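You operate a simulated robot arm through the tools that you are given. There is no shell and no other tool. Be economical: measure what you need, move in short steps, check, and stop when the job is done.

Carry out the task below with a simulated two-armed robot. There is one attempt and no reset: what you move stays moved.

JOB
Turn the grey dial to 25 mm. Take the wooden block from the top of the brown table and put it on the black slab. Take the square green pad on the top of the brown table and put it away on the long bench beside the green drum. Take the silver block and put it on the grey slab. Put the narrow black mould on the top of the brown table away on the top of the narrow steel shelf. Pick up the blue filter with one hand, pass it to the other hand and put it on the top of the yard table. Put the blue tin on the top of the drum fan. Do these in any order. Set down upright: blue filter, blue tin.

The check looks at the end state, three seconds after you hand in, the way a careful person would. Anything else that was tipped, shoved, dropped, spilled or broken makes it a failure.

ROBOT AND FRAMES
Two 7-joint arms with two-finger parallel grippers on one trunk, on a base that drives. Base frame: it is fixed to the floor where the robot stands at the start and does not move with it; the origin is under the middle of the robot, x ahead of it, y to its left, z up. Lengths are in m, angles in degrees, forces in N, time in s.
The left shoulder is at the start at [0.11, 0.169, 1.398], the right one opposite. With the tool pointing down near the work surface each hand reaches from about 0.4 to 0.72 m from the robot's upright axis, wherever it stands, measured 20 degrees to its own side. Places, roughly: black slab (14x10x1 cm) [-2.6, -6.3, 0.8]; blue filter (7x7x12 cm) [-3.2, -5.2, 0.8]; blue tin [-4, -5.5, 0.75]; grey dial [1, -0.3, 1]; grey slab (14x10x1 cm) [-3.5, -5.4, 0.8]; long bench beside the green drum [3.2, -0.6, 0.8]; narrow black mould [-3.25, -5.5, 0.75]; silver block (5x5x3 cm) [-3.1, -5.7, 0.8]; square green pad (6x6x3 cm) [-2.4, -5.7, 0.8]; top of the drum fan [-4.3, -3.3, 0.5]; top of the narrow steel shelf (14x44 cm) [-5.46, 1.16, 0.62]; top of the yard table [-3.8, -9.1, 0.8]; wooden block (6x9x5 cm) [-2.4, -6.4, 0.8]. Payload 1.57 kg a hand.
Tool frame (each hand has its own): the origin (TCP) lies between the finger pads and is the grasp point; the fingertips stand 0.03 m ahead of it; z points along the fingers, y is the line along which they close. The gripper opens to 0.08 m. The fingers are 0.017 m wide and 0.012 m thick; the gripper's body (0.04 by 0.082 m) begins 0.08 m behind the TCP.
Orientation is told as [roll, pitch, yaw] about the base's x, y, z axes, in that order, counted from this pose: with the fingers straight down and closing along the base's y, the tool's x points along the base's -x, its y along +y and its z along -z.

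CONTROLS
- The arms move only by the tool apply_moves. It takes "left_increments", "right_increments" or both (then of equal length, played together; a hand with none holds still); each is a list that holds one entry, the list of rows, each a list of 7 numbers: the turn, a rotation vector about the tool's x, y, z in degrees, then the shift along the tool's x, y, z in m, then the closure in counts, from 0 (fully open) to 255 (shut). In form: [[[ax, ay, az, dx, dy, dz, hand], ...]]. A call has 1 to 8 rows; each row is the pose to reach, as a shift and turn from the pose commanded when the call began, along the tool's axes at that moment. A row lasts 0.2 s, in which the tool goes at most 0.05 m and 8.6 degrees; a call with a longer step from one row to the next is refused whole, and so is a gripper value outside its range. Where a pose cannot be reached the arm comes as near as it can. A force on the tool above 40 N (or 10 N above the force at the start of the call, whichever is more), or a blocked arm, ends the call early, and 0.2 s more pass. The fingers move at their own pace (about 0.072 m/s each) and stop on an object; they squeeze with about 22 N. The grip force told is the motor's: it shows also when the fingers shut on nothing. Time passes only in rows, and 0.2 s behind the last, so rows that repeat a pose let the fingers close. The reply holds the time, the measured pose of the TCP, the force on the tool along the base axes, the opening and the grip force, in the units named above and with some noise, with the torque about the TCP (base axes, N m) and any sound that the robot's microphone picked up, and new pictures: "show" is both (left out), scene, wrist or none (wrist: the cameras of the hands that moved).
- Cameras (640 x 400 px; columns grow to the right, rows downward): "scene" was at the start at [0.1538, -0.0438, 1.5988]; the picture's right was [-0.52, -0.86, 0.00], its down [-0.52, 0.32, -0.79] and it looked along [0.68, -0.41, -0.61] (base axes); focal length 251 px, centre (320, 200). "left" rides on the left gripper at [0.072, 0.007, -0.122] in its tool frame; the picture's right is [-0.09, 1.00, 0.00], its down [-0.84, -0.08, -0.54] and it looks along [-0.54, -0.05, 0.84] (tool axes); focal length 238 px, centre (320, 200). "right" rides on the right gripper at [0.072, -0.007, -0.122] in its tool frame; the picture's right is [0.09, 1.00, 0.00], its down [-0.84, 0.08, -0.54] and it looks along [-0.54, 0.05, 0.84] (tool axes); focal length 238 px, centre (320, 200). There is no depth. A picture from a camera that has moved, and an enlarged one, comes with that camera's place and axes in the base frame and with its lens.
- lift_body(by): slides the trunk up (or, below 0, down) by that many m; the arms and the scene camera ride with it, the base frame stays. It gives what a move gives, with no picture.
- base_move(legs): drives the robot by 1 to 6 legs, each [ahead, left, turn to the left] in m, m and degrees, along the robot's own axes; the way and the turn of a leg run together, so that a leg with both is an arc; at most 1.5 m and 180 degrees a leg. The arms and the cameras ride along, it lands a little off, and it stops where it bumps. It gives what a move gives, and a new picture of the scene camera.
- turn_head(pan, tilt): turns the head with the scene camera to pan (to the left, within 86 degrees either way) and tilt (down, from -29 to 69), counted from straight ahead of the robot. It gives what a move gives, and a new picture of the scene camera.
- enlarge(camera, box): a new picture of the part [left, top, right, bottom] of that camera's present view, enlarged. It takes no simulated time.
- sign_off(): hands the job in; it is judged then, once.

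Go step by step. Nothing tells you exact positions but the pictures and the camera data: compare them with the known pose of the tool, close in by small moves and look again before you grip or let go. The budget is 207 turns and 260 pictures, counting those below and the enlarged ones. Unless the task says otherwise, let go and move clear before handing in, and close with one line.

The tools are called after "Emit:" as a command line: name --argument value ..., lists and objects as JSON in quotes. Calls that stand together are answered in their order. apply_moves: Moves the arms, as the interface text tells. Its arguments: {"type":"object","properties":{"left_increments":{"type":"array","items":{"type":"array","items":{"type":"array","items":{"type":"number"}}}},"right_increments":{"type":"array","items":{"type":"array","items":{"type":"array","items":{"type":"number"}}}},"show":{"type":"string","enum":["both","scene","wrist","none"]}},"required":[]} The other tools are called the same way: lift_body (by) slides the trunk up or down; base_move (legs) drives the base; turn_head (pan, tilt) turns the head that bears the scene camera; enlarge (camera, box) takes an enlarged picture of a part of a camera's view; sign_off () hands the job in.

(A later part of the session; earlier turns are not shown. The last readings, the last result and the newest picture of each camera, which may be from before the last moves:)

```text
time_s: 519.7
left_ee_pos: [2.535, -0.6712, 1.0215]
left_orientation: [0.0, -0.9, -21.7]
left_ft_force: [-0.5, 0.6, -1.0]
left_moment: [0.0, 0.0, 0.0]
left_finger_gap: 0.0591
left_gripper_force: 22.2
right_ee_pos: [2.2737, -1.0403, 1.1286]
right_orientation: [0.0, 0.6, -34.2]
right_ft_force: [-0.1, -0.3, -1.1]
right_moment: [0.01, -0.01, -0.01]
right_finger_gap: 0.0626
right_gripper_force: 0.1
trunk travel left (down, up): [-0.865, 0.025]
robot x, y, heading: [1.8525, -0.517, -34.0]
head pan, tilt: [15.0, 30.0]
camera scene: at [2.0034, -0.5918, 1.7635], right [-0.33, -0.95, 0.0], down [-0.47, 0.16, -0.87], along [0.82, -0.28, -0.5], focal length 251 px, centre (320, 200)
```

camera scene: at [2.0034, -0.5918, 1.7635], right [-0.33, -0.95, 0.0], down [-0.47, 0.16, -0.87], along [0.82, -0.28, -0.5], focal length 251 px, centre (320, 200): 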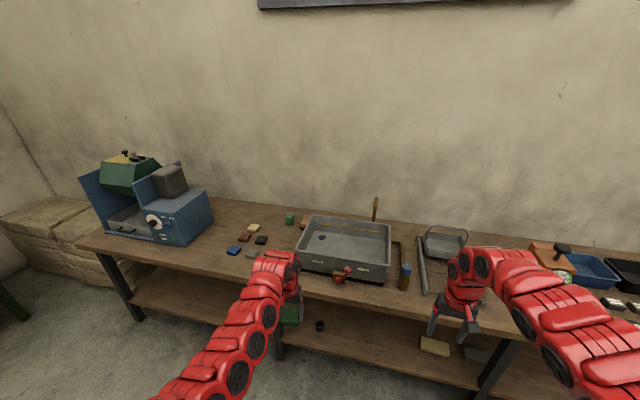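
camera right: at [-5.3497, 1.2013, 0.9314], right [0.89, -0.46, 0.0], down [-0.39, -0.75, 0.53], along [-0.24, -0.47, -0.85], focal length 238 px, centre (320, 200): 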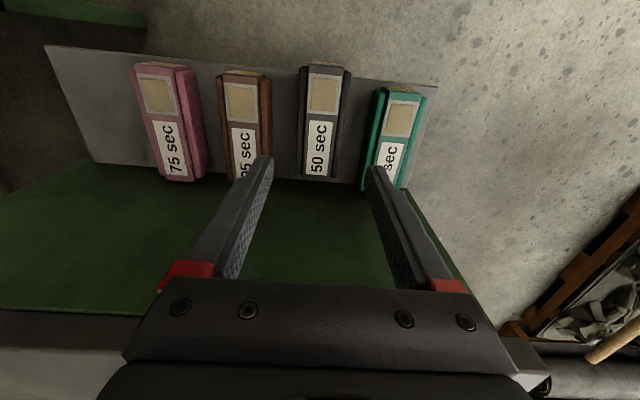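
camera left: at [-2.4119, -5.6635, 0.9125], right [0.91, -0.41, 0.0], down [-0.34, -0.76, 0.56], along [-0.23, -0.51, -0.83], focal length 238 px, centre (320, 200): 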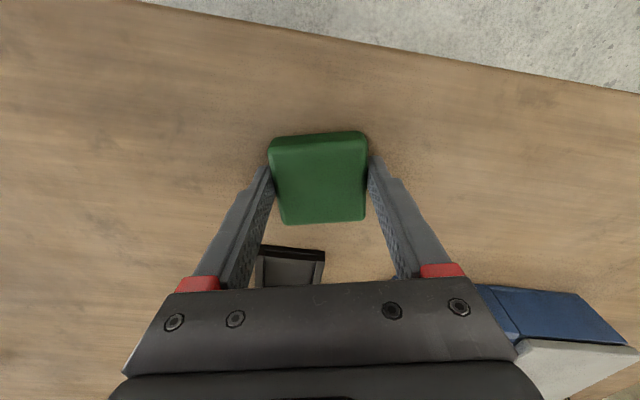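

Cluster of square pads beside the green-drum machine. Enlarge for the free place.

Emit:
enlarge --camera "scene" --box '[200, 200, 320, 280]'

```text
5.00 times, centred on (260, 240) of scene
camera zoom: at [2.0034, -0.5918, 1.7635], right [-0.33, -0.95, 0.0], down [-0.47, 0.16, -0.87], along [0.82, -0.28, -0.5], focal length 1254 px, centre (620, 0)
```

zoom: 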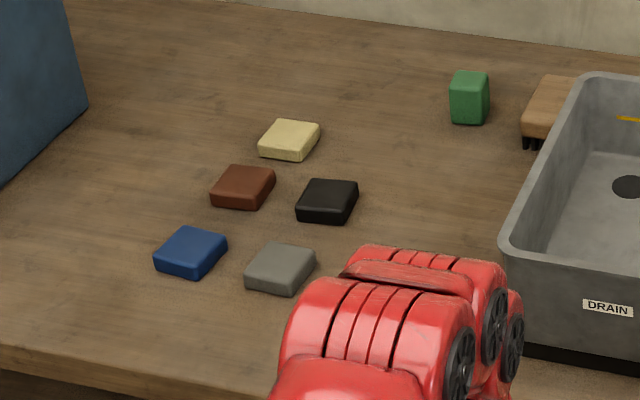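

The pads form a 2×3 grid with one empty place next to the yellow and behind the black: about [3.328, -0.707]. Drive closer.

Emit:
base_move --legs '[[0, 0.4, 2], [0.58, 0, 0]]'

Emit:
turn_head --pan 10 --tilt 50

Emit:
apply_moves --left_increments '[[[0, 0, 5, 0, 0, 0, 255], [0, 0, 10, 0, 0, 0, 255]]]' --show "wrist"

```text
time_s: 525.0
left_ee_pos: [3.2376, -0.6073, 1.0218]
left_orientation: [0.0, -0.9, -19.6]
left_ft_force: [0.2, -0.6, -1.6]
left_moment: [-0.03, 0.0, 0.01]
left_finger_gap: 0.0593
left_gripper_force: 21.7
right_ee_pos: [2.9911, -0.9842, 1.1288]
right_orientation: [0.0, 0.7, -32.2]
right_ft_force: [0.3, -0.7, -0.2]
right_moment: [-0.01, 0.02, 0.02]
right_finger_gap: 0.0626
right_gripper_force: 0.0
trunk travel left (down, up): [-0.865, 0.025]
robot x, y, heading: [2.5471, -0.4767, -31.9]
head pan, tilt: [15.0, 30.0]
camera scene: at [2.703, -0.5453, 1.7636], right [-0.29, -0.96, 0.0], down [-0.48, 0.15, -0.87], along [0.83, -0.25, -0.5], focal length 251 px, centre (320, 200)
```

scene: 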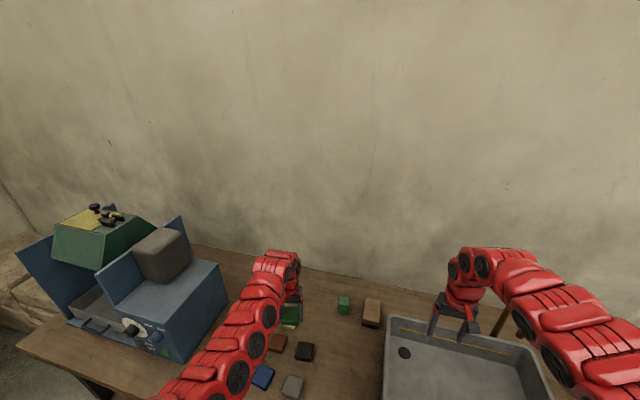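

```text
time_s: 525.9
left_ee_pos: [3.2387, -0.6056, 1.022]
left_orientation: [0.1, -1.0, -19.7]
left_ft_force: [-0.2, 0.2, -1.2]
left_moment: [0.01, 0.0, 0.01]
left_finger_gap: 0.0595
left_gripper_force: 22.0
right_ee_pos: [2.9913, -0.9853, 1.1281]
right_orientation: [-0.1, 0.6, -32.1]
right_ft_force: [-0.5, 0.5, -0.2]
right_moment: [0.02, 0.0, -0.01]
right_finger_gap: 0.0628
right_gripper_force: 0.0
trunk travel left (down, up): [-0.865, 0.025]
robot x, y, heading: [2.5493, -0.4764, -32.0]
head pan, tilt: [10.0, 50.0]
camera scene: at [2.6891, -0.5484, 1.734], right [-0.37, -0.93, 0.0], down [-0.71, 0.29, -0.64], along [0.6, -0.24, -0.77], focal length 251 px, centre (320, 200)
```

scene: 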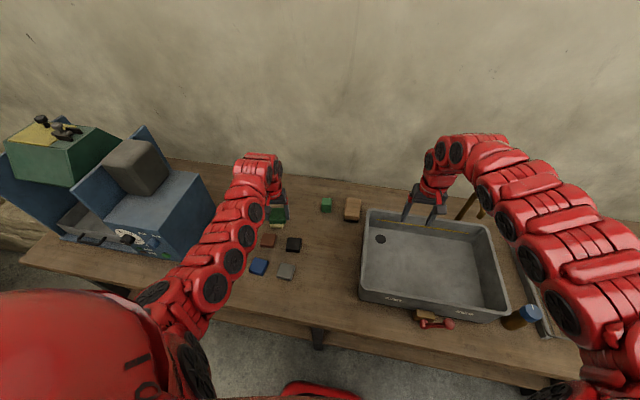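

```text
time_s: 526.5
left_ee_pos: [3.236, -0.6057, 1.0214]
left_orientation: [0.6, -1.1, -29.4]
left_ft_force: [0.1, 0.4, -1.3]
left_moment: [0.0, 0.02, 0.01]
left_finger_gap: 0.0593
left_gripper_force: 22.1
right_ee_pos: [2.9908, -0.9835, 1.1294]
right_orientation: [0.0, 0.6, -32.1]
right_ft_force: [-0.3, -0.8, 0.0]
right_moment: [0.0, 0.0, -0.01]
right_finger_gap: 0.0627
right_gripper_force: 0.0
trunk travel left (down, up): [-0.865, 0.025]
robot x, y, heading: [2.5484, -0.4786, -31.8]
head pan, tilt: [10.0, 50.0]
camera left: at [3.1743, -0.5649, 1.1421], right [0.57, 0.82, 0.01], down [0.68, -0.48, 0.56], along [0.46, -0.31, -0.83], focal length 238 px, centre (320, 200)
```

left: 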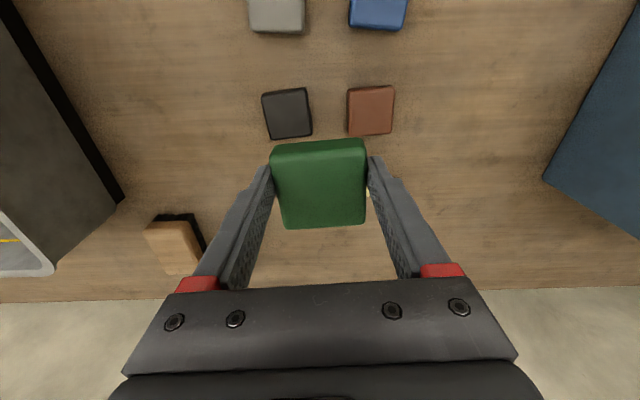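

Empty slot is at about [3.315, -0.705]. Move base 8 cm ahead and adjust the hand over it.

Emit:
base_move --legs '[[0.08, 0, 0]]'

Emit:
lift_body --by -0.1

Emit:
apply_moves --left_increments '[[[0, 0, 0, -0.02, -0.025, 0, 255], [0, 0, 0, -0.04, -0.048, 0, 255], [0, 0, 0, -0.04, -0.048, 0, 255]]]' --show "wrist"

```text
time_s: 527.5
left_ee_pos: [3.3026, -0.6495, 1.0235]
left_orientation: [0.5, -1.1, -29.4]
left_ft_force: [0.7, 0.3, -0.8]
left_moment: [-0.01, -0.03, 0.01]
left_finger_gap: 0.0594
left_gripper_force: 22.2
right_ee_pos: [3.055, -1.0263, 1.1313]
right_orientation: [0.1, 0.5, -32.3]
right_ft_force: [0.2, 0.9, 0.3]
right_moment: [0.03, -0.01, -0.02]
right_finger_gap: 0.0628
right_gripper_force: 0.2
trunk travel left (down, up): [-0.865, 0.025]
robot x, y, heading: [2.6172, -0.5191, -31.9]
head pan, tilt: [10.0, 50.0]
camera scene: at [2.7531, -0.5886, 1.7344], right [-0.38, -0.93, 0.0], down [-0.71, 0.29, -0.64], along [0.6, -0.24, -0.76], focal length 251 px, centre (320, 200)
```

scene: 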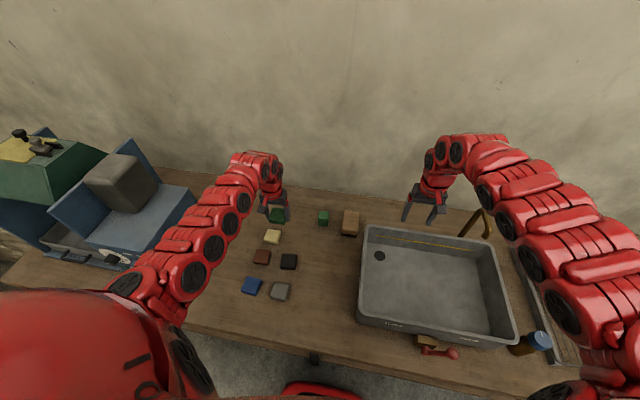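

```text
time_s: 528.8
left_ee_pos: [3.3035, -0.6498, 0.9215]
left_orientation: [0.5, -1.1, -29.4]
left_ft_force: [0.2, -0.2, -1.0]
left_moment: [0.01, 0.0, 0.01]
left_finger_gap: 0.0595
left_gripper_force: 22.0
right_ee_pos: [3.057, -1.0279, 1.0279]
right_orientation: [0.1, 0.5, -32.3]
right_ft_force: [1.1, 0.5, 0.1]
right_moment: [0.05, 0.05, 0.05]
right_finger_gap: 0.0628
right_gripper_force: 0.3
trunk travel left (down, up): [-0.765, 0.125]
robot x, y, heading: [2.6145, -0.5211, -32.2]
head pan, tilt: [10.0, 50.0]
```

```text
time_s: 529.6
left_ee_pos: [3.3019, -0.7066, 0.9243]
left_orientation: [0.6, -1.3, -29.4]
left_ft_force: [0.4, 0.2, -1.4]
left_moment: [-0.02, 0.05, 0.02]
left_finger_gap: 0.0593
left_gripper_force: 21.6
left hand out of reach, approached as far as the arm can: row 2, 3
right_ee_pos: [3.0579, -1.0264, 1.0293]
right_orientation: [0.0, 0.5, -32.3]
right_ft_force: [-0.8, -0.6, 0.0]
right_moment: [0.0, 0.05, 0.01]
right_finger_gap: 0.0629
right_gripper_force: 0.1
trunk travel left (down, up): [-0.765, 0.125]
robot x, y, heading: [2.618, -0.5202, -32.1]
head pan, tilt: [10.0, 50.0]
camera left: at [3.2389, -0.6656, 1.0438], right [0.57, 0.82, 0.01], down [0.68, -0.48, 0.56], along [0.47, -0.31, -0.83], focal length 238 px, centre (320, 200)
```

left: 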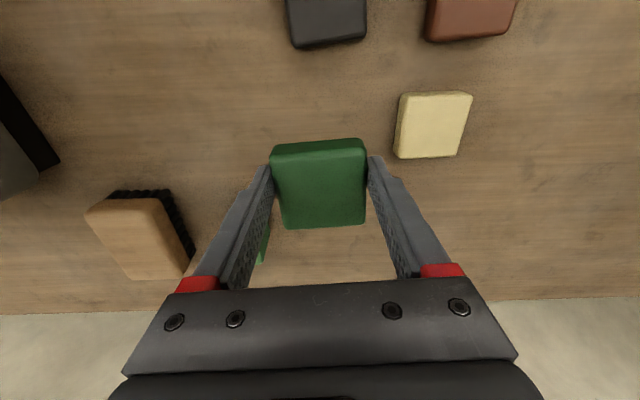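

Landing point is almost exactly the empty slot. Raise the right hand a bit for clearance and lower the pad.

Emit:
apply_moves --left_increments '[[[0, 0, 0, 0, -0.008, 0.02, 255], [0, 0, 0, 0, -0.008, 0.04, 255], [0, 0, 0, 0, -0.008, 0.06, 255], [0, 0, 0, 0, -0.008, 0.07, 255], [0, 0, 0, 0, -0.008, 0.07, 255]]]' --right_increments '[[[0, 0, 0, 0, 0, -0.02, 55], [0, 0, 0, 0, 0, -0.04, 55], [0, 0, 0, 0, 0, -0.06, 55], [0, 0, 0, 0, 0, -0.08, 55], [0, 0, 0, 0, 0, -0.08, 55]]]' --show "wrist"

```text
time_s: 530.8
left_ee_pos: [3.2896, -0.7065, 0.8577]
left_orientation: [0.5, -1.1, -29.4]
left_ft_force: [-0.5, -0.1, -1.1]
left_moment: [0.0, 0.03, 0.0]
left_finger_gap: 0.0594
left_gripper_force: 21.8
left hand out of reach, approached as far as the arm can: row 2, 3, 4, 5
right_ee_pos: [3.0567, -1.0257, 1.1091]
right_orientation: [0.0, 0.7, -32.4]
right_ft_force: [1.1, 0.1, 0.1]
right_moment: [0.02, 0.0, -0.04]
right_finger_gap: 0.0625
right_gripper_force: 0.0
trunk travel left (down, up): [-0.765, 0.125]
robot x, y, heading: [2.6173, -0.5214, -31.9]
head pan, tilt: [10.0, 50.0]
camera right: at [2.9959, -0.9962, 1.2314], right [0.45, 0.89, 0.0], down [0.75, -0.38, 0.53], along [0.47, -0.24, -0.85], focal length 238 px, centre (320, 200)
camera left: at [3.2275, -0.6646, 0.9782], right [0.57, 0.82, 0.01], down [0.68, -0.48, 0.56], along [0.46, -0.31, -0.83], focal length 238 px, centre (320, 200)
```

right: 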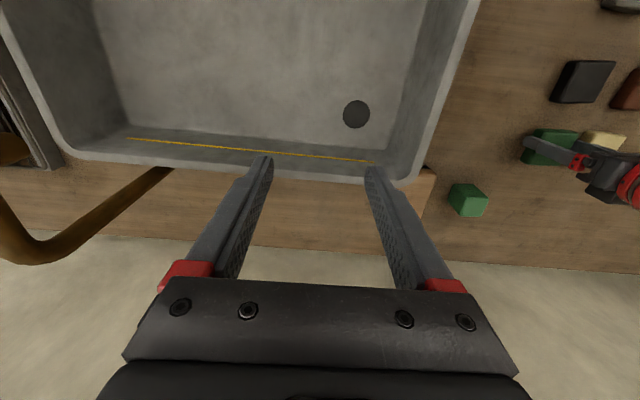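
left: 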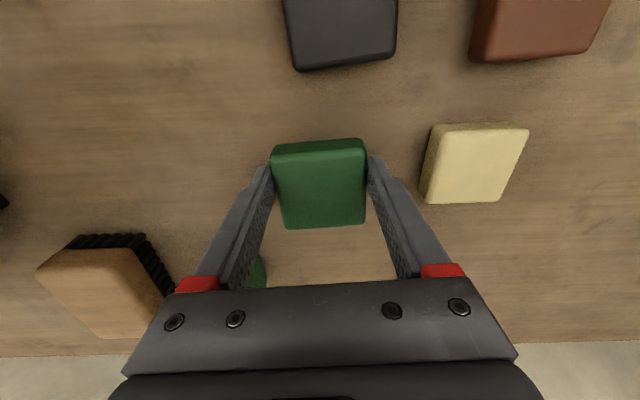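

Emit:
lift_body --by -0.03

Emit:
apply_moves --left_increments '[[[0, 0, 0, -0.012, -0.012, 0, 255], [0, 0, 0, -0.012, -0.012, 0.003, 255], [0, 0, 0, -0.012, -0.012, 0.006, 255], [0, 0, 0, -0.012, -0.012, 0.009, 255]]]' --show "none"

```text
time_s: 531.6
left_ee_pos: [3.29, -0.7071, 0.8321]
left_orientation: [0.6, -1.7, -29.4]
left_ft_force: [3.0, -1.0, 28.7]
left_moment: [-0.04, 0.11, -0.01]
left_finger_gap: 0.0595
left_gripper_force: 22.1
right_ee_pos: [3.0554, -1.026, 1.0819]
right_orientation: [0.0, 0.6, -32.2]
right_ft_force: [-0.3, -0.6, -0.3]
right_moment: [0.01, -0.01, -0.01]
right_finger_gap: 0.0627
right_gripper_force: 0.0
trunk travel left (down, up): [-0.735, 0.155]
robot x, y, heading: [2.6161, -0.5213, -31.8]
head pan, tilt: [10.0, 50.0]
```

```text
time_s: 532.6
left_ee_pos: [3.2898, -0.7059, 0.8309]
left_orientation: [0.7, -1.3, -29.2]
left_ft_force: [12.4, 13.2, 21.0]
left_moment: [0.27, -0.44, 0.15]
left_finger_gap: 0.0594
left_gripper_force: 21.7
left hand out of reach, approached as far as the arm can: row 1, 2, 3, 4
right_ee_pos: [3.0574, -1.0254, 1.0802]
right_orientation: [-0.1, 0.5, -32.2]
right_ft_force: [-0.5, -0.7, -0.1]
right_moment: [0.0, 0.01, -0.02]
right_finger_gap: 0.0625
right_gripper_force: 0.1
trunk travel left (down, up): [-0.735, 0.155]
robot x, y, heading: [2.6164, -0.5222, -31.8]
head pan, tilt: [10.0, 50.0]
```

Already resting on the bench in the slot. Release and rise.

Emit:
apply_moves --left_increments '[[[0, 0, 0, 0.008, 0.008, -0.006, 255], [0, 0, 0, 0.008, 0.008, -0.006, 100], [0, 0, 0, 0.008, 0.008, -0.006, 0], [0, 0, 0, 0.008, 0.008, -0.006, 0], [0, 0, 0, 0.008, 0.008, -0.04, 0], [0, 0, 0, 0.008, 0.008, -0.08, 0], [0, 0, 0, 0.008, 0.008, -0.12, 0], [0, 0, 0, 0.008, 0.008, -0.15, 0]]]' --show "wrist"

```text
time_s: 534.4
left_ee_pos: [3.2833, -0.7019, 0.9826]
left_orientation: [0.4, -1.1, -29.6]
left_ft_force: [-0.1, -0.4, -0.1]
left_moment: [0.0, 0.02, 0.01]
left_finger_gap: 0.0798
left_gripper_force: 0.1
right_ee_pos: [3.0577, -1.0279, 1.0782]
right_orientation: [0.1, 0.5, -32.3]
right_ft_force: [-0.1, 1.0, 0.3]
right_moment: [0.02, -0.04, 0.01]
right_finger_gap: 0.0629
right_gripper_force: 0.0
trunk travel left (down, up): [-0.735, 0.155]
robot x, y, heading: [2.6173, -0.5229, -32.2]
head pan, tilt: [10.0, 50.0]
camera left: at [3.2204, -0.6593, 1.1024], right [0.57, 0.82, 0.01], down [0.68, -0.48, 0.56], along [0.46, -0.31, -0.83], focal length 238 px, centre (320, 200)
```

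left: 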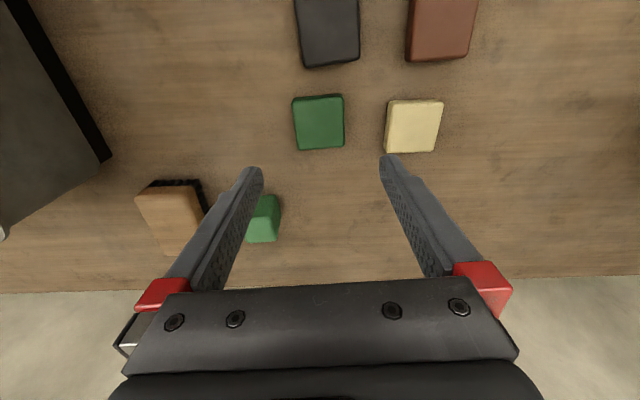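

Pad completes the grid. Now the dial: back off, raise trunk, move along the corridor and turn to face the worktable from behind.

Emit:
lift_body --by 0.15

Emit:
base_move --legs '[[-0.45, 0, 0], [0, -0.9, 0], [0, 0, -90], [0, 0, -90]]'

Emit:
turn_head --pan 0 --tilt 40

```text
time_s: 536.1
left_ee_pos: [3.2834, -0.7011, 1.1313]
left_orientation: [0.5, -1.1, -29.5]
left_ft_force: [0.1, -0.5, 0.2]
left_moment: [0.0, -0.01, 0.05]
left_finger_gap: 0.08
left_gripper_force: 0.1
right_ee_pos: [3.0571, -1.0279, 1.2281]
right_orientation: [0.1, 0.7, -32.3]
right_ft_force: [0.3, -0.1, 0.1]
right_moment: [0.03, -0.03, -0.03]
right_finger_gap: 0.0625
right_gripper_force: 0.0
trunk travel left (down, up): [-0.885, 0.005]
robot x, y, heading: [2.6164, -0.5187, -32.1]
head pan, tilt: [10.0, 50.0]
```

```text
time_s: 550.9
left_ee_pos: [1.0888, -0.8681, 1.1309]
left_orientation: [0.6, -1.2, 151.1]
left_ft_force: [0.2, 0.0, -0.2]
left_moment: [0.04, 0.0, 0.02]
left_finger_gap: 0.0802
left_gripper_force: 0.1
right_ee_pos: [1.3123, -0.5402, 1.2287]
right_orientation: [-0.1, 0.7, 148.3]
right_ft_force: [-0.4, 0.2, 0.0]
right_moment: [0.01, 0.01, 0.0]
right_finger_gap: 0.0625
right_gripper_force: 0.1
trunk travel left (down, up): [-0.885, 0.005]
robot x, y, heading: [1.7551, -1.0414, 148.4]
head pan, tilt: [10.0, 50.0]
camera scene: at [1.6166, -0.9719, 1.754], right [0.37, 0.93, 0.0], down [0.71, -0.28, -0.64], along [-0.6, 0.24, -0.77], focal length 251 px, centre (320, 200)
```

scene: 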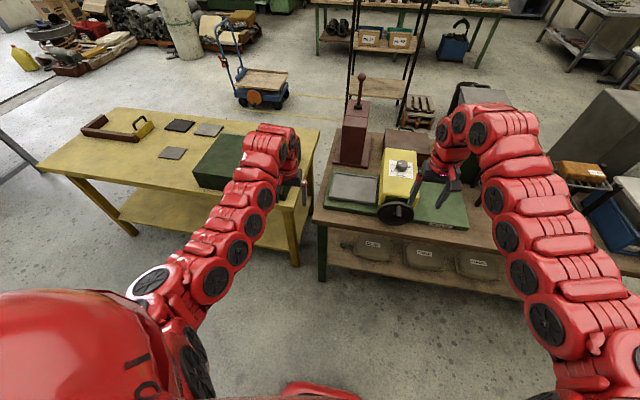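

```text
time_s: 551.6
left_ee_pos: [1.0889, -0.8685, 1.1317]
left_orientation: [0.4, -1.3, 151.1]
left_ft_force: [-0.5, -0.3, -0.8]
left_moment: [-0.03, 0.01, -0.02]
left_finger_gap: 0.0801
left_gripper_force: 0.0
right_ee_pos: [1.3122, -0.5396, 1.2283]
right_orientation: [0.0, 0.6, 148.4]
right_ft_force: [0.0, -1.3, 0.0]
right_moment: [0.01, 0.0, -0.01]
right_finger_gap: 0.0627
right_gripper_force: 0.1
trunk travel left (down, up): [-0.885, 0.005]
robot x, y, heading: [1.7567, -1.0427, 148.5]
head pan, tilt: [0.0, 40.0]
camera scene: at [1.616, -0.9554, 1.7681], right [0.52, 0.85, 0.0], down [0.55, -0.34, -0.77], along [-0.65, 0.4, -0.64], focal length 251 px, centre (320, 200)
```

scene: 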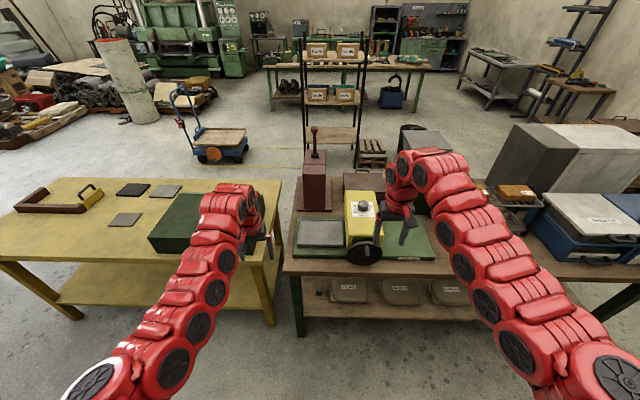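

Emit:
enlarge --camera "scene" --box '[330, 180, 400, 250]'

```text
5.71 times, centred on (365, 215) of scene
camera zoom: at [1.616, -0.9554, 1.7681], right [0.52, 0.85, 0.0], down [0.55, -0.34, -0.77], along [-0.65, 0.4, -0.64], focal length 1433 px, centre (63, 114)
```

zoom: 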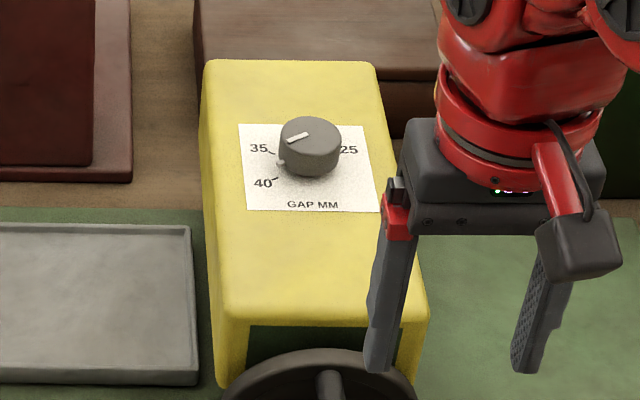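

The dial reads between 35 and 40; 25 is on the right as seen from here, so the knob must turn clockwise. Move the left hand aside and drive closer.

Emit:
apply_moves --left_increments '[[[0, 0, 0, 0, 0.04, 0, 0], [0, 0, 0, 0, 0.08, 0, 0], [0, 0, 0, 0, 0.12, 0, 0], [0, 0, 0, 0, 0.12, 0, 0]]]' --right_increments '[[[0, 0, 0, 0, 0, 0, 0], [0, 0, 0, 0, 0, 0, 0], [0, 0, 0, 0, 0, 0, 0], [0, 0, 0, 0, 0, 0, 0]]]' --show "none"

Emit:
base_move --legs '[[0.42, 0, 0]]'

Emit:
apply_moves --right_increments '[[[0, 0, 0, 0.02, 0, 0.03, 0], [0, 0, 0, 0.04, 0, 0.06, 0], [0, 0, 0, 0.06, 0, 0.06, 0], [0, 0, 0, 0.06, 0, 0.06, 0]]]' --show "wrist"

```text
time_s: 552.6
left_ee_pos: [1.0702, -0.9259, 1.1272]
left_orientation: [0.9, -1.4, 151.3]
left_ft_force: [-0.6, -0.5, 1.0]
left_moment: [-0.02, -0.01, 0.02]
left_finger_gap: 0.0803
left_gripper_force: 0.0
left hand out of reach, approached as far as the arm can: row 2, 3, 4
right_ee_pos: [1.3109, -0.5411, 1.2286]
right_orientation: [0.0, 0.6, 148.3]
right_ft_force: [-0.4, 0.1, 0.7]
right_moment: [0.02, -0.01, 0.0]
right_finger_gap: 0.0798
right_gripper_force: 0.1
trunk travel left (down, up): [-0.885, 0.005]
robot x, y, heading: [1.7594, -1.042, 148.5]
head pan, tilt: [0.0, 40.0]
```

```text
time_s: 555.2
left_ee_pos: [0.7153, -0.7068, 1.1281]
left_orientation: [0.9, -1.5, 151.4]
left_ft_force: [0.5, 0.9, 0.3]
left_moment: [-0.01, 0.01, -0.02]
left_finger_gap: 0.08
left_gripper_force: 0.0
right_ee_pos: [0.9558, -0.3212, 1.2288]
right_orientation: [-0.1, 0.6, 148.3]
right_ft_force: [0.1, -0.4, 0.8]
right_moment: [-0.02, 0.01, 0.01]
right_finger_gap: 0.0799
right_gripper_force: 0.0
trunk travel left (down, up): [-0.885, 0.005]
robot x, y, heading: [1.3975, -0.8209, 148.4]
head pan, tilt: [0.0, 40.0]
camera scene: at [1.2599, -0.7374, 1.7683], right [0.52, 0.85, 0.0], down [0.55, -0.34, -0.77], along [-0.65, 0.4, -0.64], focal length 251 px, centre (320, 200)
```

scene: 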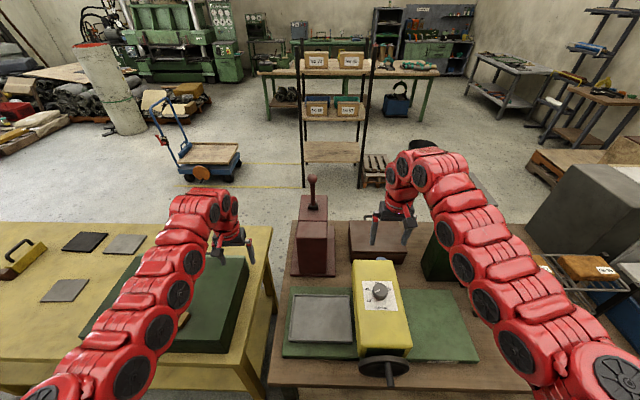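

```text
time_s: 556.2
left_ee_pos: [0.714, -0.7054, 1.1267]
left_orientation: [0.8, -1.4, 151.4]
left_ft_force: [-0.1, 0.2, -0.6]
left_moment: [-0.03, -0.04, -0.02]
left_finger_gap: 0.08
left_gripper_force: 0.1
right_ee_pos: [0.9551, -0.321, 1.2296]
right_orientation: [0.0, 0.6, 148.3]
right_ft_force: [-0.2, -0.3, 0.6]
right_moment: [0.0, 0.0, 0.0]
right_finger_gap: 0.0798
right_gripper_force: 0.1
right hand out of reach, approached as far as the arm can: row 1, 2, 3, 4
trunk travel left (down, up): [-0.885, 0.005]
robot x, y, heading: [1.399, -0.825, 148.7]
head pan, tilt: [0.0, 40.0]
camera right: at [1.0204, -0.3538, 1.3515], right [-0.45, -0.9, 0.0], down [-0.76, 0.38, 0.53], along [-0.48, 0.24, -0.85], focal length 238 px, centre (320, 200)
```

right: 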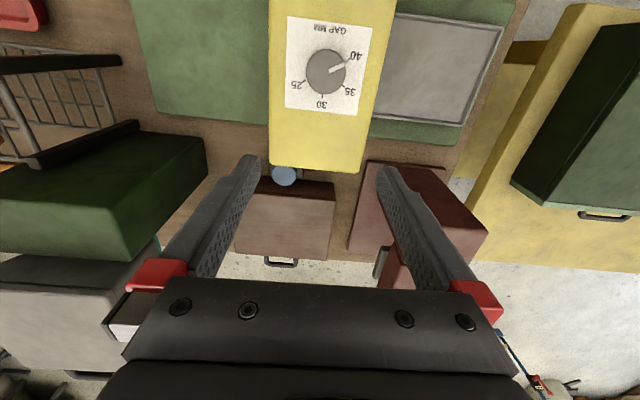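

Emit:
enlarge --camera "right" --box '[275, 15, 380, 125]'

```text
3.64 times, centred on (328, 70) of right
camera zoom: at [1.0204, -0.3538, 1.3515], right [-0.45, -0.9, 0.0], down [-0.76, 0.38, 0.53], along [-0.48, 0.24, -0.85], focal length 867 px, centre (293, 673)
```

zoom: 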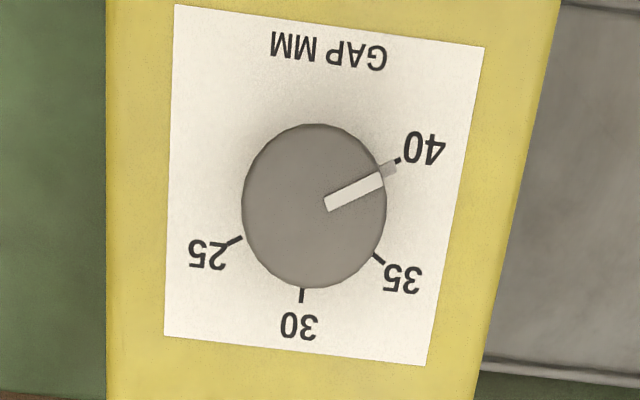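

The scale is 60° per 5 mm: the pointer is at ~39.8 and 25 is ~178° clockwise. Knob centre about [0.997, -0.350], ~48 mm wide. Lower the hand first, then pull back over the knob, pre-rotating the wrist.

Emit:
apply_moves --right_increments '[[[0, 0, -8, 0, 0, 0.03, 0], [0, 0, -16, 0, 0, 0.06, 0], [0, 0, -24, 0, 0, 0.09, 0], [0, 0, -32, 0.02, 0, 0.1, 0], [0, 0, -40, 0.04, 0, 0.1, 0], [0, 0, -48, 0.05, 0, 0.1, 0], [0, 0, -56, 0.05, 0, 0.1, 0], [0, 0, -64, 0.05, 0, 0.1, 0]]]' --show "wrist"

```text
time_s: 558.0
left_ee_pos: [0.7146, -0.7049, 1.1288]
left_orientation: [0.8, -1.4, 151.3]
left_ft_force: [-0.6, -0.1, 0.5]
left_moment: [0.02, 0.01, -0.03]
left_finger_gap: 0.0801
left_gripper_force: 0.1
right_ee_pos: [0.9771, -0.3325, 1.0985]
right_orientation: [0.5, 0.3, -151.7]
right_ft_force: [0.4, 0.2, 0.8]
right_moment: [-0.01, 0.03, 0.03]
right_finger_gap: 0.0799
right_gripper_force: 0.0
right hand out of reach, approached as far as the arm can: row 4, 5, 6, 7, 8
trunk travel left (down, up): [-0.885, 0.005]
robot x, y, heading: [1.3977, -0.8249, 148.6]
head pan, tilt: [0.0, 40.0]
camera right: at [1.0384, -0.2921, 1.2207], right [0.55, -0.83, 0.01], down [-0.7, -0.46, 0.54], along [-0.44, -0.31, -0.84], focal length 238 px, centre (320, 200)
```

right: 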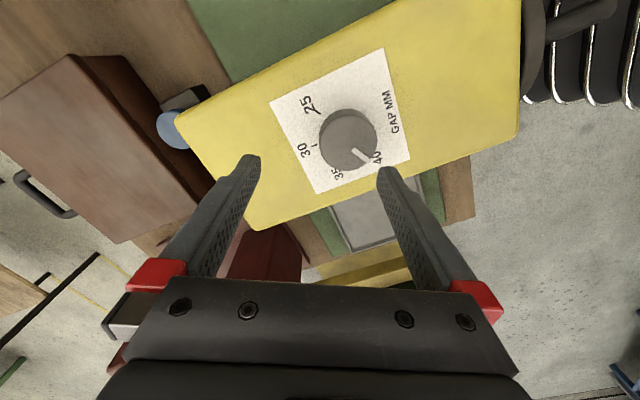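

Emit:
apply_moves --right_increments '[[[0, 0, 0, 0, 0.008, 0.015, 0], [0, 0, 0, 0.005, 0.016, 0.03, 0], [0, 0, 0, 0.01, 0.026, 0.035, 0], [0, 0, 0, 0.01, 0.026, 0.035, 0]]]' --show "wrist"

```text
time_s: 559.0
left_ee_pos: [0.7142, -0.7056, 1.127]
left_orientation: [0.9, -1.4, 151.3]
left_ft_force: [-1.3, 0.2, -1.0]
left_moment: [0.0, -0.01, 0.0]
left_finger_gap: 0.0801
left_gripper_force: 0.1
right_ee_pos: [0.9991, -0.353, 1.0647]
right_orientation: [0.4, 0.3, -151.7]
right_ft_force: [-0.1, 0.4, 0.3]
right_moment: [-0.01, -0.01, 0.02]
right_finger_gap: 0.0801
right_gripper_force: 0.1
trunk travel left (down, up): [-0.885, 0.005]
robot x, y, heading: [1.3976, -0.8248, 148.6]
head pan, tilt: [0.0, 40.0]
camera right: at [1.0592, -0.3126, 1.1865], right [0.55, -0.83, 0.01], down [-0.71, -0.46, 0.54], along [-0.44, -0.3, -0.84], focal length 238 px, centre (320, 200)
```

right: 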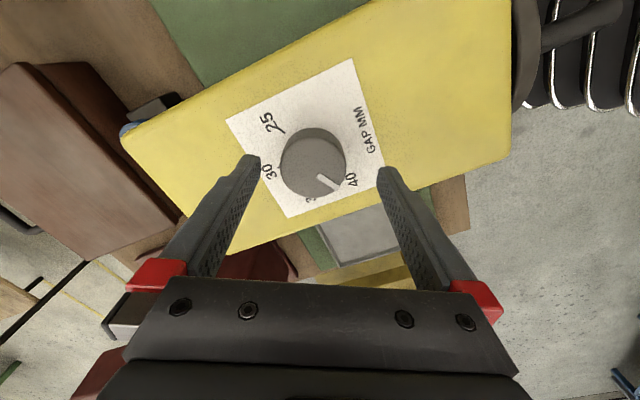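

Knob nearly centred under the gripper; fix 5 mm, descend to just above the plate and grip.

Emit:
apply_moves --right_increments '[[[0, 0, 0, 0, -0.005, 0.015, 0], [0, 0, 0, 0, -0.005, 0.03, 0], [0, 0, 0, 0, -0.005, 0.03, 0], [0, 0, 0, 0, -0.005, 0.03, 255], [0, 0, 0, 0, -0.005, 0.03, 255], [0, 0, 0, 0, -0.005, 0.03, 255]]]' --show "wrist"

```text
time_s: 560.4
left_ee_pos: [0.7142, -0.7068, 1.1284]
left_orientation: [0.8, -1.4, 151.4]
left_ft_force: [-0.4, -0.2, -0.4]
left_moment: [0.01, 0.03, 0.03]
left_finger_gap: 0.0798
left_gripper_force: 0.1
right_ee_pos: [0.9958, -0.3475, 1.0337]
right_orientation: [0.4, 0.2, -151.6]
right_ft_force: [0.5, -2.5, -1.4]
right_moment: [0.41, 0.35, 0.01]
right_finger_gap: 0.0474
right_gripper_force: 44.9
trunk travel left (down, up): [-0.885, 0.005]
robot x, y, heading: [1.3973, -0.8232, 148.6]
head pan, tilt: [0.0, 40.0]
camera right: at [1.0567, -0.3088, 1.1559], right [0.55, -0.83, 0.01], down [-0.71, -0.46, 0.54], along [-0.44, -0.3, -0.84], focal length 238 px, centre (320, 200)
```

right: 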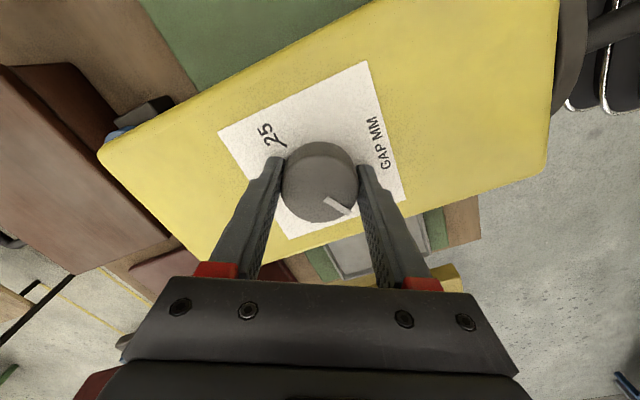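

Gripped on the knob. Turn clockwise 64° and check.

Emit:
apply_moves --right_increments '[[[0, 0, 8, 0, 0, 0, 255], [0, 0, 16, 0, 0, 0, 255], [0, 0, 24, 0, 0, 0, 255], [0, 0, 32, 0, 0, 0, 255], [0, 0, 40, 0, 0, 0, 255], [0, 0, 48, 0, 0, 0, 255], [0, 0, 56, 0, 0, 0, 255], [0, 0, 64, 0, 0, 0, 255]]]' --show "wrist"

```text
time_s: 562.2
left_ee_pos: [0.7132, -0.7085, 1.1268]
left_orientation: [0.8, -1.5, 151.4]
left_ft_force: [-0.4, -0.7, 0.7]
left_moment: [0.02, -0.04, -0.02]
left_finger_gap: 0.08
left_gripper_force: 0.1
right_ee_pos: [0.9951, -0.35, 1.034]
right_orientation: [-0.2, 0.7, 144.2]
right_ft_force: [4.0, -13.3, -5.6]
right_moment: [-1.25, -0.46, 0.01]
right_finger_gap: 0.0473
right_gripper_force: 45.6
trunk travel left (down, up): [-0.885, 0.005]
robot x, y, heading: [1.3994, -0.824, 148.4]
head pan, tilt: [0.0, 40.0]
camera right: at [1.0585, -0.3866, 1.1565], right [-0.51, -0.86, 0.0], down [-0.73, 0.43, 0.53], along [-0.46, 0.27, -0.85], focal length 238 px, centre (320, 200)
```

right: 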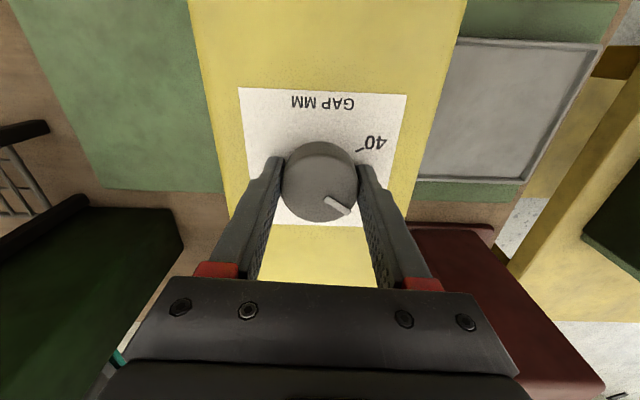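

The knob follows the hand. Continue another 40° in this grasp.

Emit:
apply_moves --right_increments '[[[0, 0, 8, 0, 0, 0, 255], [0, 0, 16, 0, 0, 0, 255], [0, 0, 24, 0, 0, 0, 255], [0, 0, 32, 0, 0, 0, 255], [0, 0, 40, 0, 0, 0, 255], [0, 0, 40, 0, 0, 0, 255]]]' --show "wrist"

```text
time_s: 563.6
left_ee_pos: [0.7154, -0.7097, 1.1281]
left_orientation: [0.7, -1.4, 151.4]
left_ft_force: [0.4, 0.3, -0.3]
left_moment: [0.01, -0.05, -0.01]
left_finger_gap: 0.08
left_gripper_force: 0.1
right_ee_pos: [0.9949, -0.3503, 1.034]
right_orientation: [-0.5, 0.4, 104.2]
right_ft_force: [4.3, -20.1, -12.4]
right_moment: [-0.95, 0.86, -0.01]
right_finger_gap: 0.0473
right_gripper_force: 44.8
trunk travel left (down, up): [-0.885, 0.005]
robot x, y, heading: [1.3988, -0.8229, 148.6]
head pan, tilt: [0.0, 40.0]
camera right: at [1.0198, -0.4183, 1.1562], right [-0.94, -0.33, -0.01], down [-0.29, 0.79, 0.54], along [-0.17, 0.51, -0.84], focal length 238 px, centre (320, 200)
```

right: 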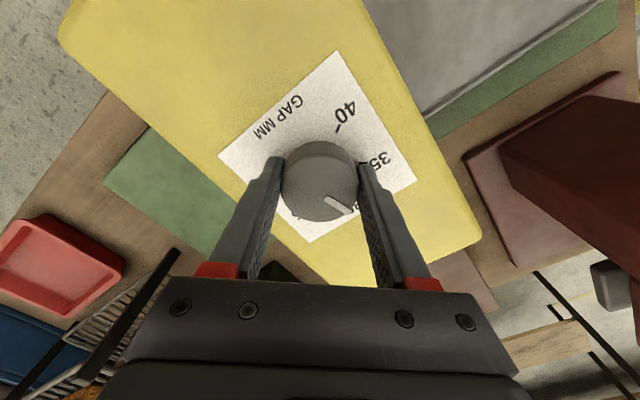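

104° done, ~74° left. Release, rise, and rotate back for a second grip.

Emit:
apply_moves --right_increments '[[[0, 0, 0, 0, 0, 0, 0], [0, 0, 0, 0, 0, 0, 0], [0, 0, 0, 0, 0, -0.035, 0], [0, 0, -8, 0, 0, -0.035, 0], [0, 0, -16, 0, 0, -0.035, 0], [0, 0, -24, 0, 0, -0.035, 0], [0, 0, -32, 0, 0, -0.035, 0], [0, 0, -40, 0, 0, -0.035, 0]]]' --show "none"

Emit:
apply_moves --right_increments '[[[0, 0, -8, 0, 0, 0, 0], [0, 0, -16, 0, 0, 0, 0], [0, 0, -24, 0, 0, 0, 0], [0, 0, -32, 0, 0, 0, 0], [0, 0, -40, 0, 0, -0.01, 0], [0, 0, -40, 0, 0, -0.02, 0]]]' --show "wrist"

```text
time_s: 565.4
left_ee_pos: [0.7149, -0.7059, 1.1277]
left_orientation: [0.8, -1.5, 151.4]
left_ft_force: [0.5, 0.4, 0.8]
left_moment: [0.03, 0.05, 0.01]
left_finger_gap: 0.0803
left_gripper_force: 0.1
right_ee_pos: [0.9943, -0.3478, 1.0681]
right_orientation: [-0.2, 0.6, 144.5]
right_ft_force: [0.7, 0.7, -0.2]
right_moment: [-0.03, 0.0, -0.03]
right_finger_gap: 0.0799
right_gripper_force: 0.1
trunk travel left (down, up): [-0.885, 0.005]
robot x, y, heading: [1.4016, -0.8233, 148.3]
head pan, tilt: [0.0, 40.0]
```

```text
time_s: 566.8
left_ee_pos: [0.7132, -0.7064, 1.1282]
left_orientation: [0.8, -1.4, 151.4]
left_ft_force: [0.8, 0.5, -0.5]
left_moment: [-0.01, -0.02, -0.03]
left_finger_gap: 0.08
left_gripper_force: 0.1
right_ee_pos: [0.9927, -0.3459, 1.0816]
right_orientation: [0.2, 0.5, -175.5]
right_ft_force: [0.3, -1.0, 1.0]
right_moment: [-0.01, -0.03, -0.03]
right_finger_gap: 0.0799
right_gripper_force: 0.1
right hand out of reach, approached as far as the arm can: row 6
trunk travel left (down, up): [-0.885, 0.005]
robot x, y, heading: [1.405, -0.8223, 148.4]
head pan, tilt: [0.0, 40.0]
camera right: at [1.0651, -0.3348, 1.2052], right [0.17, -0.99, 0.0], down [-0.83, -0.14, 0.54], along [-0.53, -0.09, -0.84], focal length 238 px, centre (320, 200)
```

right: 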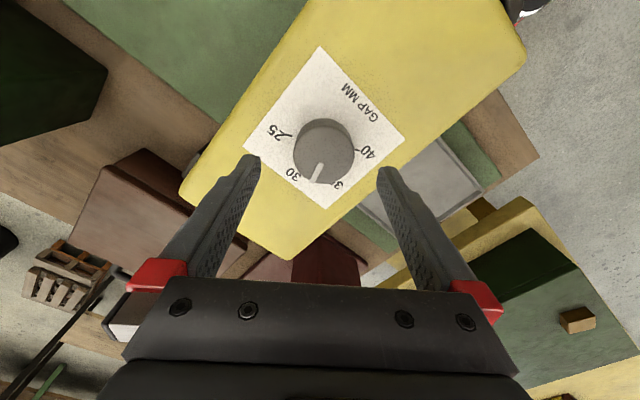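

Emit:
apply_moves --right_increments '[[[0, 0, 0, 0.004, 0.0025, 0.02, 0], [0, 0, 0, 0.004, 0.0025, 0.0475, 0], [0, 0, 0, 0.004, 0.0025, 0.0475, 0], [0, 0, 0, 0.004, 0.0025, 0.0475, 255], [0, 0, 0, 0.004, 0.0025, 0.0475, 255], [0, 0, 0, 0.004, 0.0025, 0.0475, 255]]]' --show "none"

Emit:
apply_moves --right_increments '[[[0, 0, 8, 0, 0, 0, 255], [0, 0, 16, 0, 0, 0, 255], [0, 0, 24, 0, 0, 0, 255], [0, 0, 32, 0, 0, 0, 255], [0, 0, 40, 0, 0, 0, 255], [0, 0, 48, 0, 0, 0, 255], [0, 0, 56, 0, 0, 0, 255], [0, 0, 64, 0, 0, 0, 255]]]' --show "wrist"

```text
time_s: 568.2
left_ee_pos: [0.7147, -0.7062, 1.1273]
left_orientation: [0.8, -1.5, 151.5]
left_ft_force: [-0.7, -1.0, -0.5]
left_moment: [0.0, -0.01, -0.01]
left_finger_gap: 0.0801
left_gripper_force: 0.0
right_ee_pos: [0.9979, -0.3494, 1.0348]
right_orientation: [0.2, 0.5, -175.6]
right_ft_force: [2.1, 0.8, -1.0]
right_moment: [0.58, -0.23, 0.01]
right_finger_gap: 0.0474
right_gripper_force: 44.7
trunk travel left (down, up): [-0.885, 0.005]
robot x, y, heading: [1.4005, -0.8233, 148.2]
head pan, tilt: [0.0, 40.0]
```

```text
time_s: 570.0
left_ee_pos: [0.7133, -0.7076, 1.1276]
left_orientation: [0.7, -1.4, 151.4]
left_ft_force: [0.6, 0.0, 0.1]
left_moment: [-0.01, 0.01, 0.01]
left_finger_gap: 0.08
left_gripper_force: 0.0
right_ee_pos: [0.9955, -0.3519, 1.0348]
right_orientation: [-0.3, 0.7, 120.3]
right_ft_force: [2.2, -23.2, -16.3]
right_moment: [-1.28, 0.01, 0.03]
right_finger_gap: 0.0473
right_gripper_force: 45.3
trunk travel left (down, up): [-0.885, 0.005]
robot x, y, heading: [1.4, -0.8249, 148.3]
head pan, tilt: [0.0, 40.0]
camera right: at [1.0391, -0.4107, 1.1581], right [-0.81, -0.58, 0.0], down [-0.5, 0.69, 0.53], along [-0.31, 0.43, -0.85], focal length 238 px, centre (320, 200)
```

right: 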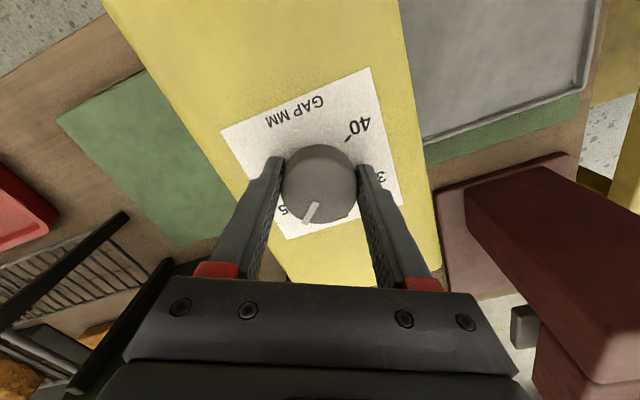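

Emit:
apply_moves --right_increments '[[[0, 0, 5, 0, 0, 0, 255], [0, 0, 9.4, 0, 0, 0, 255], [0, 0, 9.4, 0, 0, 0, 255], [0, 0, 9.4, 0, 0, 0, 0], [0, 0, 9.4, 0, 0, 0, 0], [0, 0, 9.4, 0, 0, -0.04, 0], [0, 0, 9.4, 0, 0, -0.08, 0], [0, 0, 9.4, 0, 0, -0.08, 0]]]' --show "none"

Emit:
enlarge --camera "right" --box '[230, 70, 410, 220]'

```text
time_s: 571.8
left_ee_pos: [0.7137, -0.7056, 1.1279]
left_orientation: [0.8, -1.4, 151.4]
left_ft_force: [-0.2, -0.5, 0.1]
left_moment: [-0.01, 0.0, -0.02]
left_finger_gap: 0.0797
left_gripper_force: 0.0
right_ee_pos: [0.9833, -0.339, 1.0889]
right_orientation: [-0.4, 0.5, 110.8]
right_ft_force: [0.6, 0.4, 0.4]
right_moment: [0.01, -0.05, -0.02]
right_finger_gap: 0.0802
right_gripper_force: 0.0
right hand out of reach, approached as far as the arm can: row 7, 8
trunk travel left (down, up): [-0.885, 0.005]
robot x, y, heading: [1.4, -0.8235, 148.4]
head pan, tilt: [0.0, 40.0]
```

```text
2.67 times, centred on (320, 145) of right
camera zoom: at [1.0158, -0.4047, 1.2123], right [-0.9, -0.44, -0.01], down [-0.38, 0.76, 0.53], along [-0.23, 0.48, -0.84], focal length 636 px, centre (320, 347)
```

zoom: 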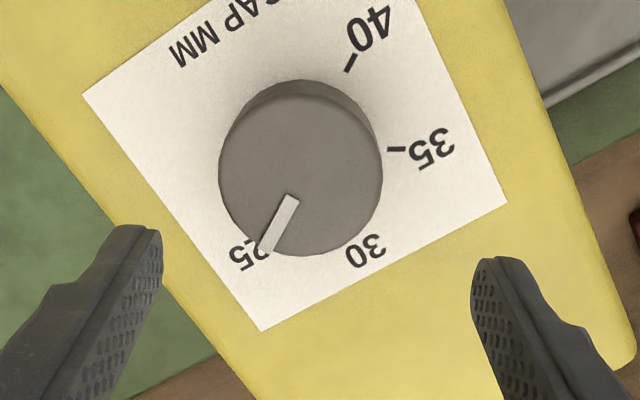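

Looks within ~0.5 mm of 25, but I want a better view of the 25 tick. Rotate the hand to look from the other side.

Emit:
apply_moves --right_increments '[[[0, 0, -8, 0, 0, 0, 0], [0, 0, -16, 0, 0, 0, 0], [0, 0, -24, 0, 0, 0, 0], [0, 0, -32, 0, 0, 0, 0], [0, 0, -40, 0, 0, 0, 0], [0, 0, -48, 0, 0, 0, 0], [0, 0, -56, 0, 0, 0, 0], [0, 0, -64, 0, 0, 0, 0]]]' --show "none"

Emit:
apply_moves --right_increments '[[[0, 0, -8, 0, 0, 0, 0], [0, 0, -16, 0, 0, 0, 0], [0, 0, -24, 0, 0, 0, 0], [0, 0, -24, 0, 0, 0, 0]]]' --show "none"

Emit:
enlarge --camera "right" --box '[230, 50, 410, 220]'

```text
time_s: 573.6
left_ee_pos: [0.7132, -0.7061, 1.1284]
left_orientation: [0.8, -1.4, 151.4]
left_ft_force: [-0.1, -0.2, 0.0]
left_moment: [0.02, -0.03, 0.01]
left_finger_gap: 0.0801
left_gripper_force: 0.1
right_ee_pos: [0.9862, -0.3395, 1.0899]
right_orientation: [0.2, 0.4, 175.1]
right_ft_force: [0.4, -0.1, 0.4]
right_moment: [-0.03, 0.02, -0.01]
right_finger_gap: 0.0799
right_gripper_force: 0.1
trunk travel left (down, up): [-0.885, 0.005]
robot x, y, heading: [1.3994, -0.8206, 148.6]
head pan, tilt: [0.0, 40.0]
```

```text
time_s: 574.6
left_ee_pos: [0.7138, -0.7062, 1.1281]
left_orientation: [0.7, -1.4, 151.4]
left_ft_force: [-0.7, 0.2, 0.3]
left_moment: [0.06, -0.01, -0.02]
left_finger_gap: 0.08
left_gripper_force: 0.1
right_ee_pos: [0.9859, -0.3391, 1.0889]
right_orientation: [0.4, 0.3, -161.0]
right_ft_force: [-1.1, -0.6, 0.6]
right_moment: [0.0, -0.01, 0.01]
right_finger_gap: 0.0799
right_gripper_force: 0.1
trunk travel left (down, up): [-0.885, 0.005]
robot x, y, heading: [1.3997, -0.8236, 148.6]
head pan, tilt: [0.0, 40.0]
```

```text
2.35 times, centred on (320, 135) of right
camera zoom: at [1.0518, -0.31, 1.2117], right [0.41, -0.91, 0.01], down [-0.77, -0.34, 0.54], along [-0.49, -0.23, -0.84], focal length 561 px, centre (320, 353)
```

zoom: 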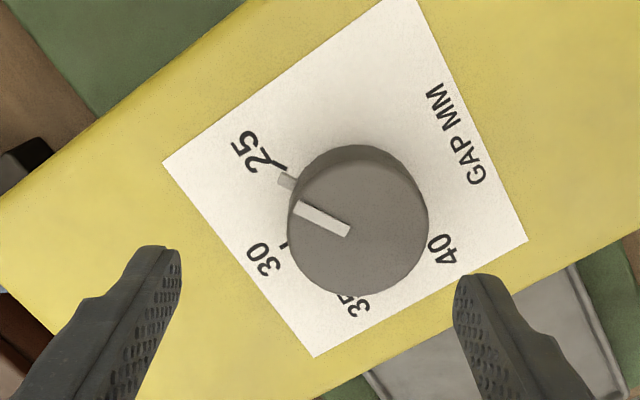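

Ambiguous because of parallax. Move the camera directly above the knob for an exact reading.

Emit:
apply_moves --right_increments '[[[0, 0, 8, -0.006, -0.006, -0.02, 0], [0, 0, 16, -0.012, -0.012, -0.04, 0], [0, 0, 24, -0.018, -0.02, -0.06, 0], [0, 0, 32, -0.025, -0.028, -0.08, 0], [0, 0, 40, -0.032, -0.034, -0.1, 0], [0, 0, 48, -0.038, -0.04, -0.12, 0], [0, 0, 50.7, -0.038, -0.04, -0.12, 0], [0, 0, 50.7, -0.038, -0.04, -0.12, 0]]]' --show "wrist"

```text
time_s: 576.4
left_ee_pos: [0.7144, -0.7068, 1.1281]
left_orientation: [0.9, -1.4, 151.4]
left_ft_force: [-0.6, -0.3, 0.4]
left_moment: [0.02, 0.01, -0.01]
left_finger_gap: 0.08
left_gripper_force: 0.1
right_ee_pos: [0.9362, -0.3131, 1.2105]
right_orientation: [0.0, 0.6, 148.1]
right_ft_force: [0.3, -0.3, -0.6]
right_moment: [0.0, 0.02, -0.01]
right_finger_gap: 0.0799
right_gripper_force: 0.1
right hand out of reach, approached as far as the arm can: row 1, 2, 3
trunk travel left (down, up): [-0.885, 0.005]
robot x, y, heading: [1.3973, -0.8258, 148.7]
head pan, tilt: [0.0, 40.0]
camera right: at [1.001, -0.3452, 1.3328], right [-0.45, -0.89, 0.0], down [-0.76, 0.38, 0.53], along [-0.48, 0.24, -0.85], focal length 238 px, centre (320, 200)
```

right: 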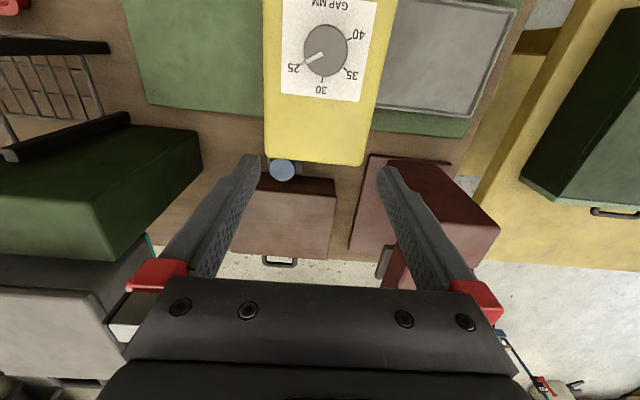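

Emit:
enlarge --camera "right" --box '[280, 10, 372, 100]'

```text
4.44 times, centred on (326, 55) of right
camera zoom: at [1.001, -0.3452, 1.3328], right [-0.45, -0.89, 0.0], down [-0.76, 0.38, 0.53], along [-0.48, 0.24, -0.85], focal length 1059 px, centre (293, 844)
```

zoom: 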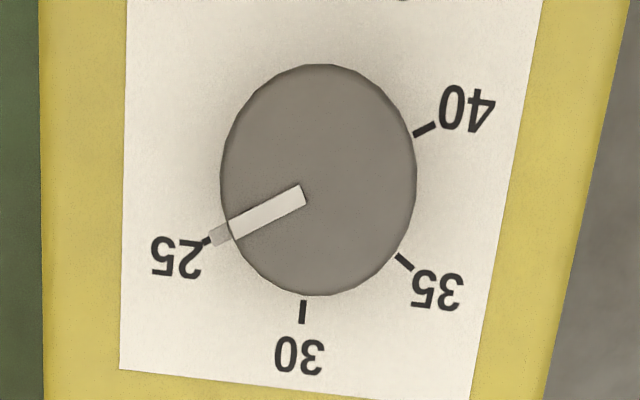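

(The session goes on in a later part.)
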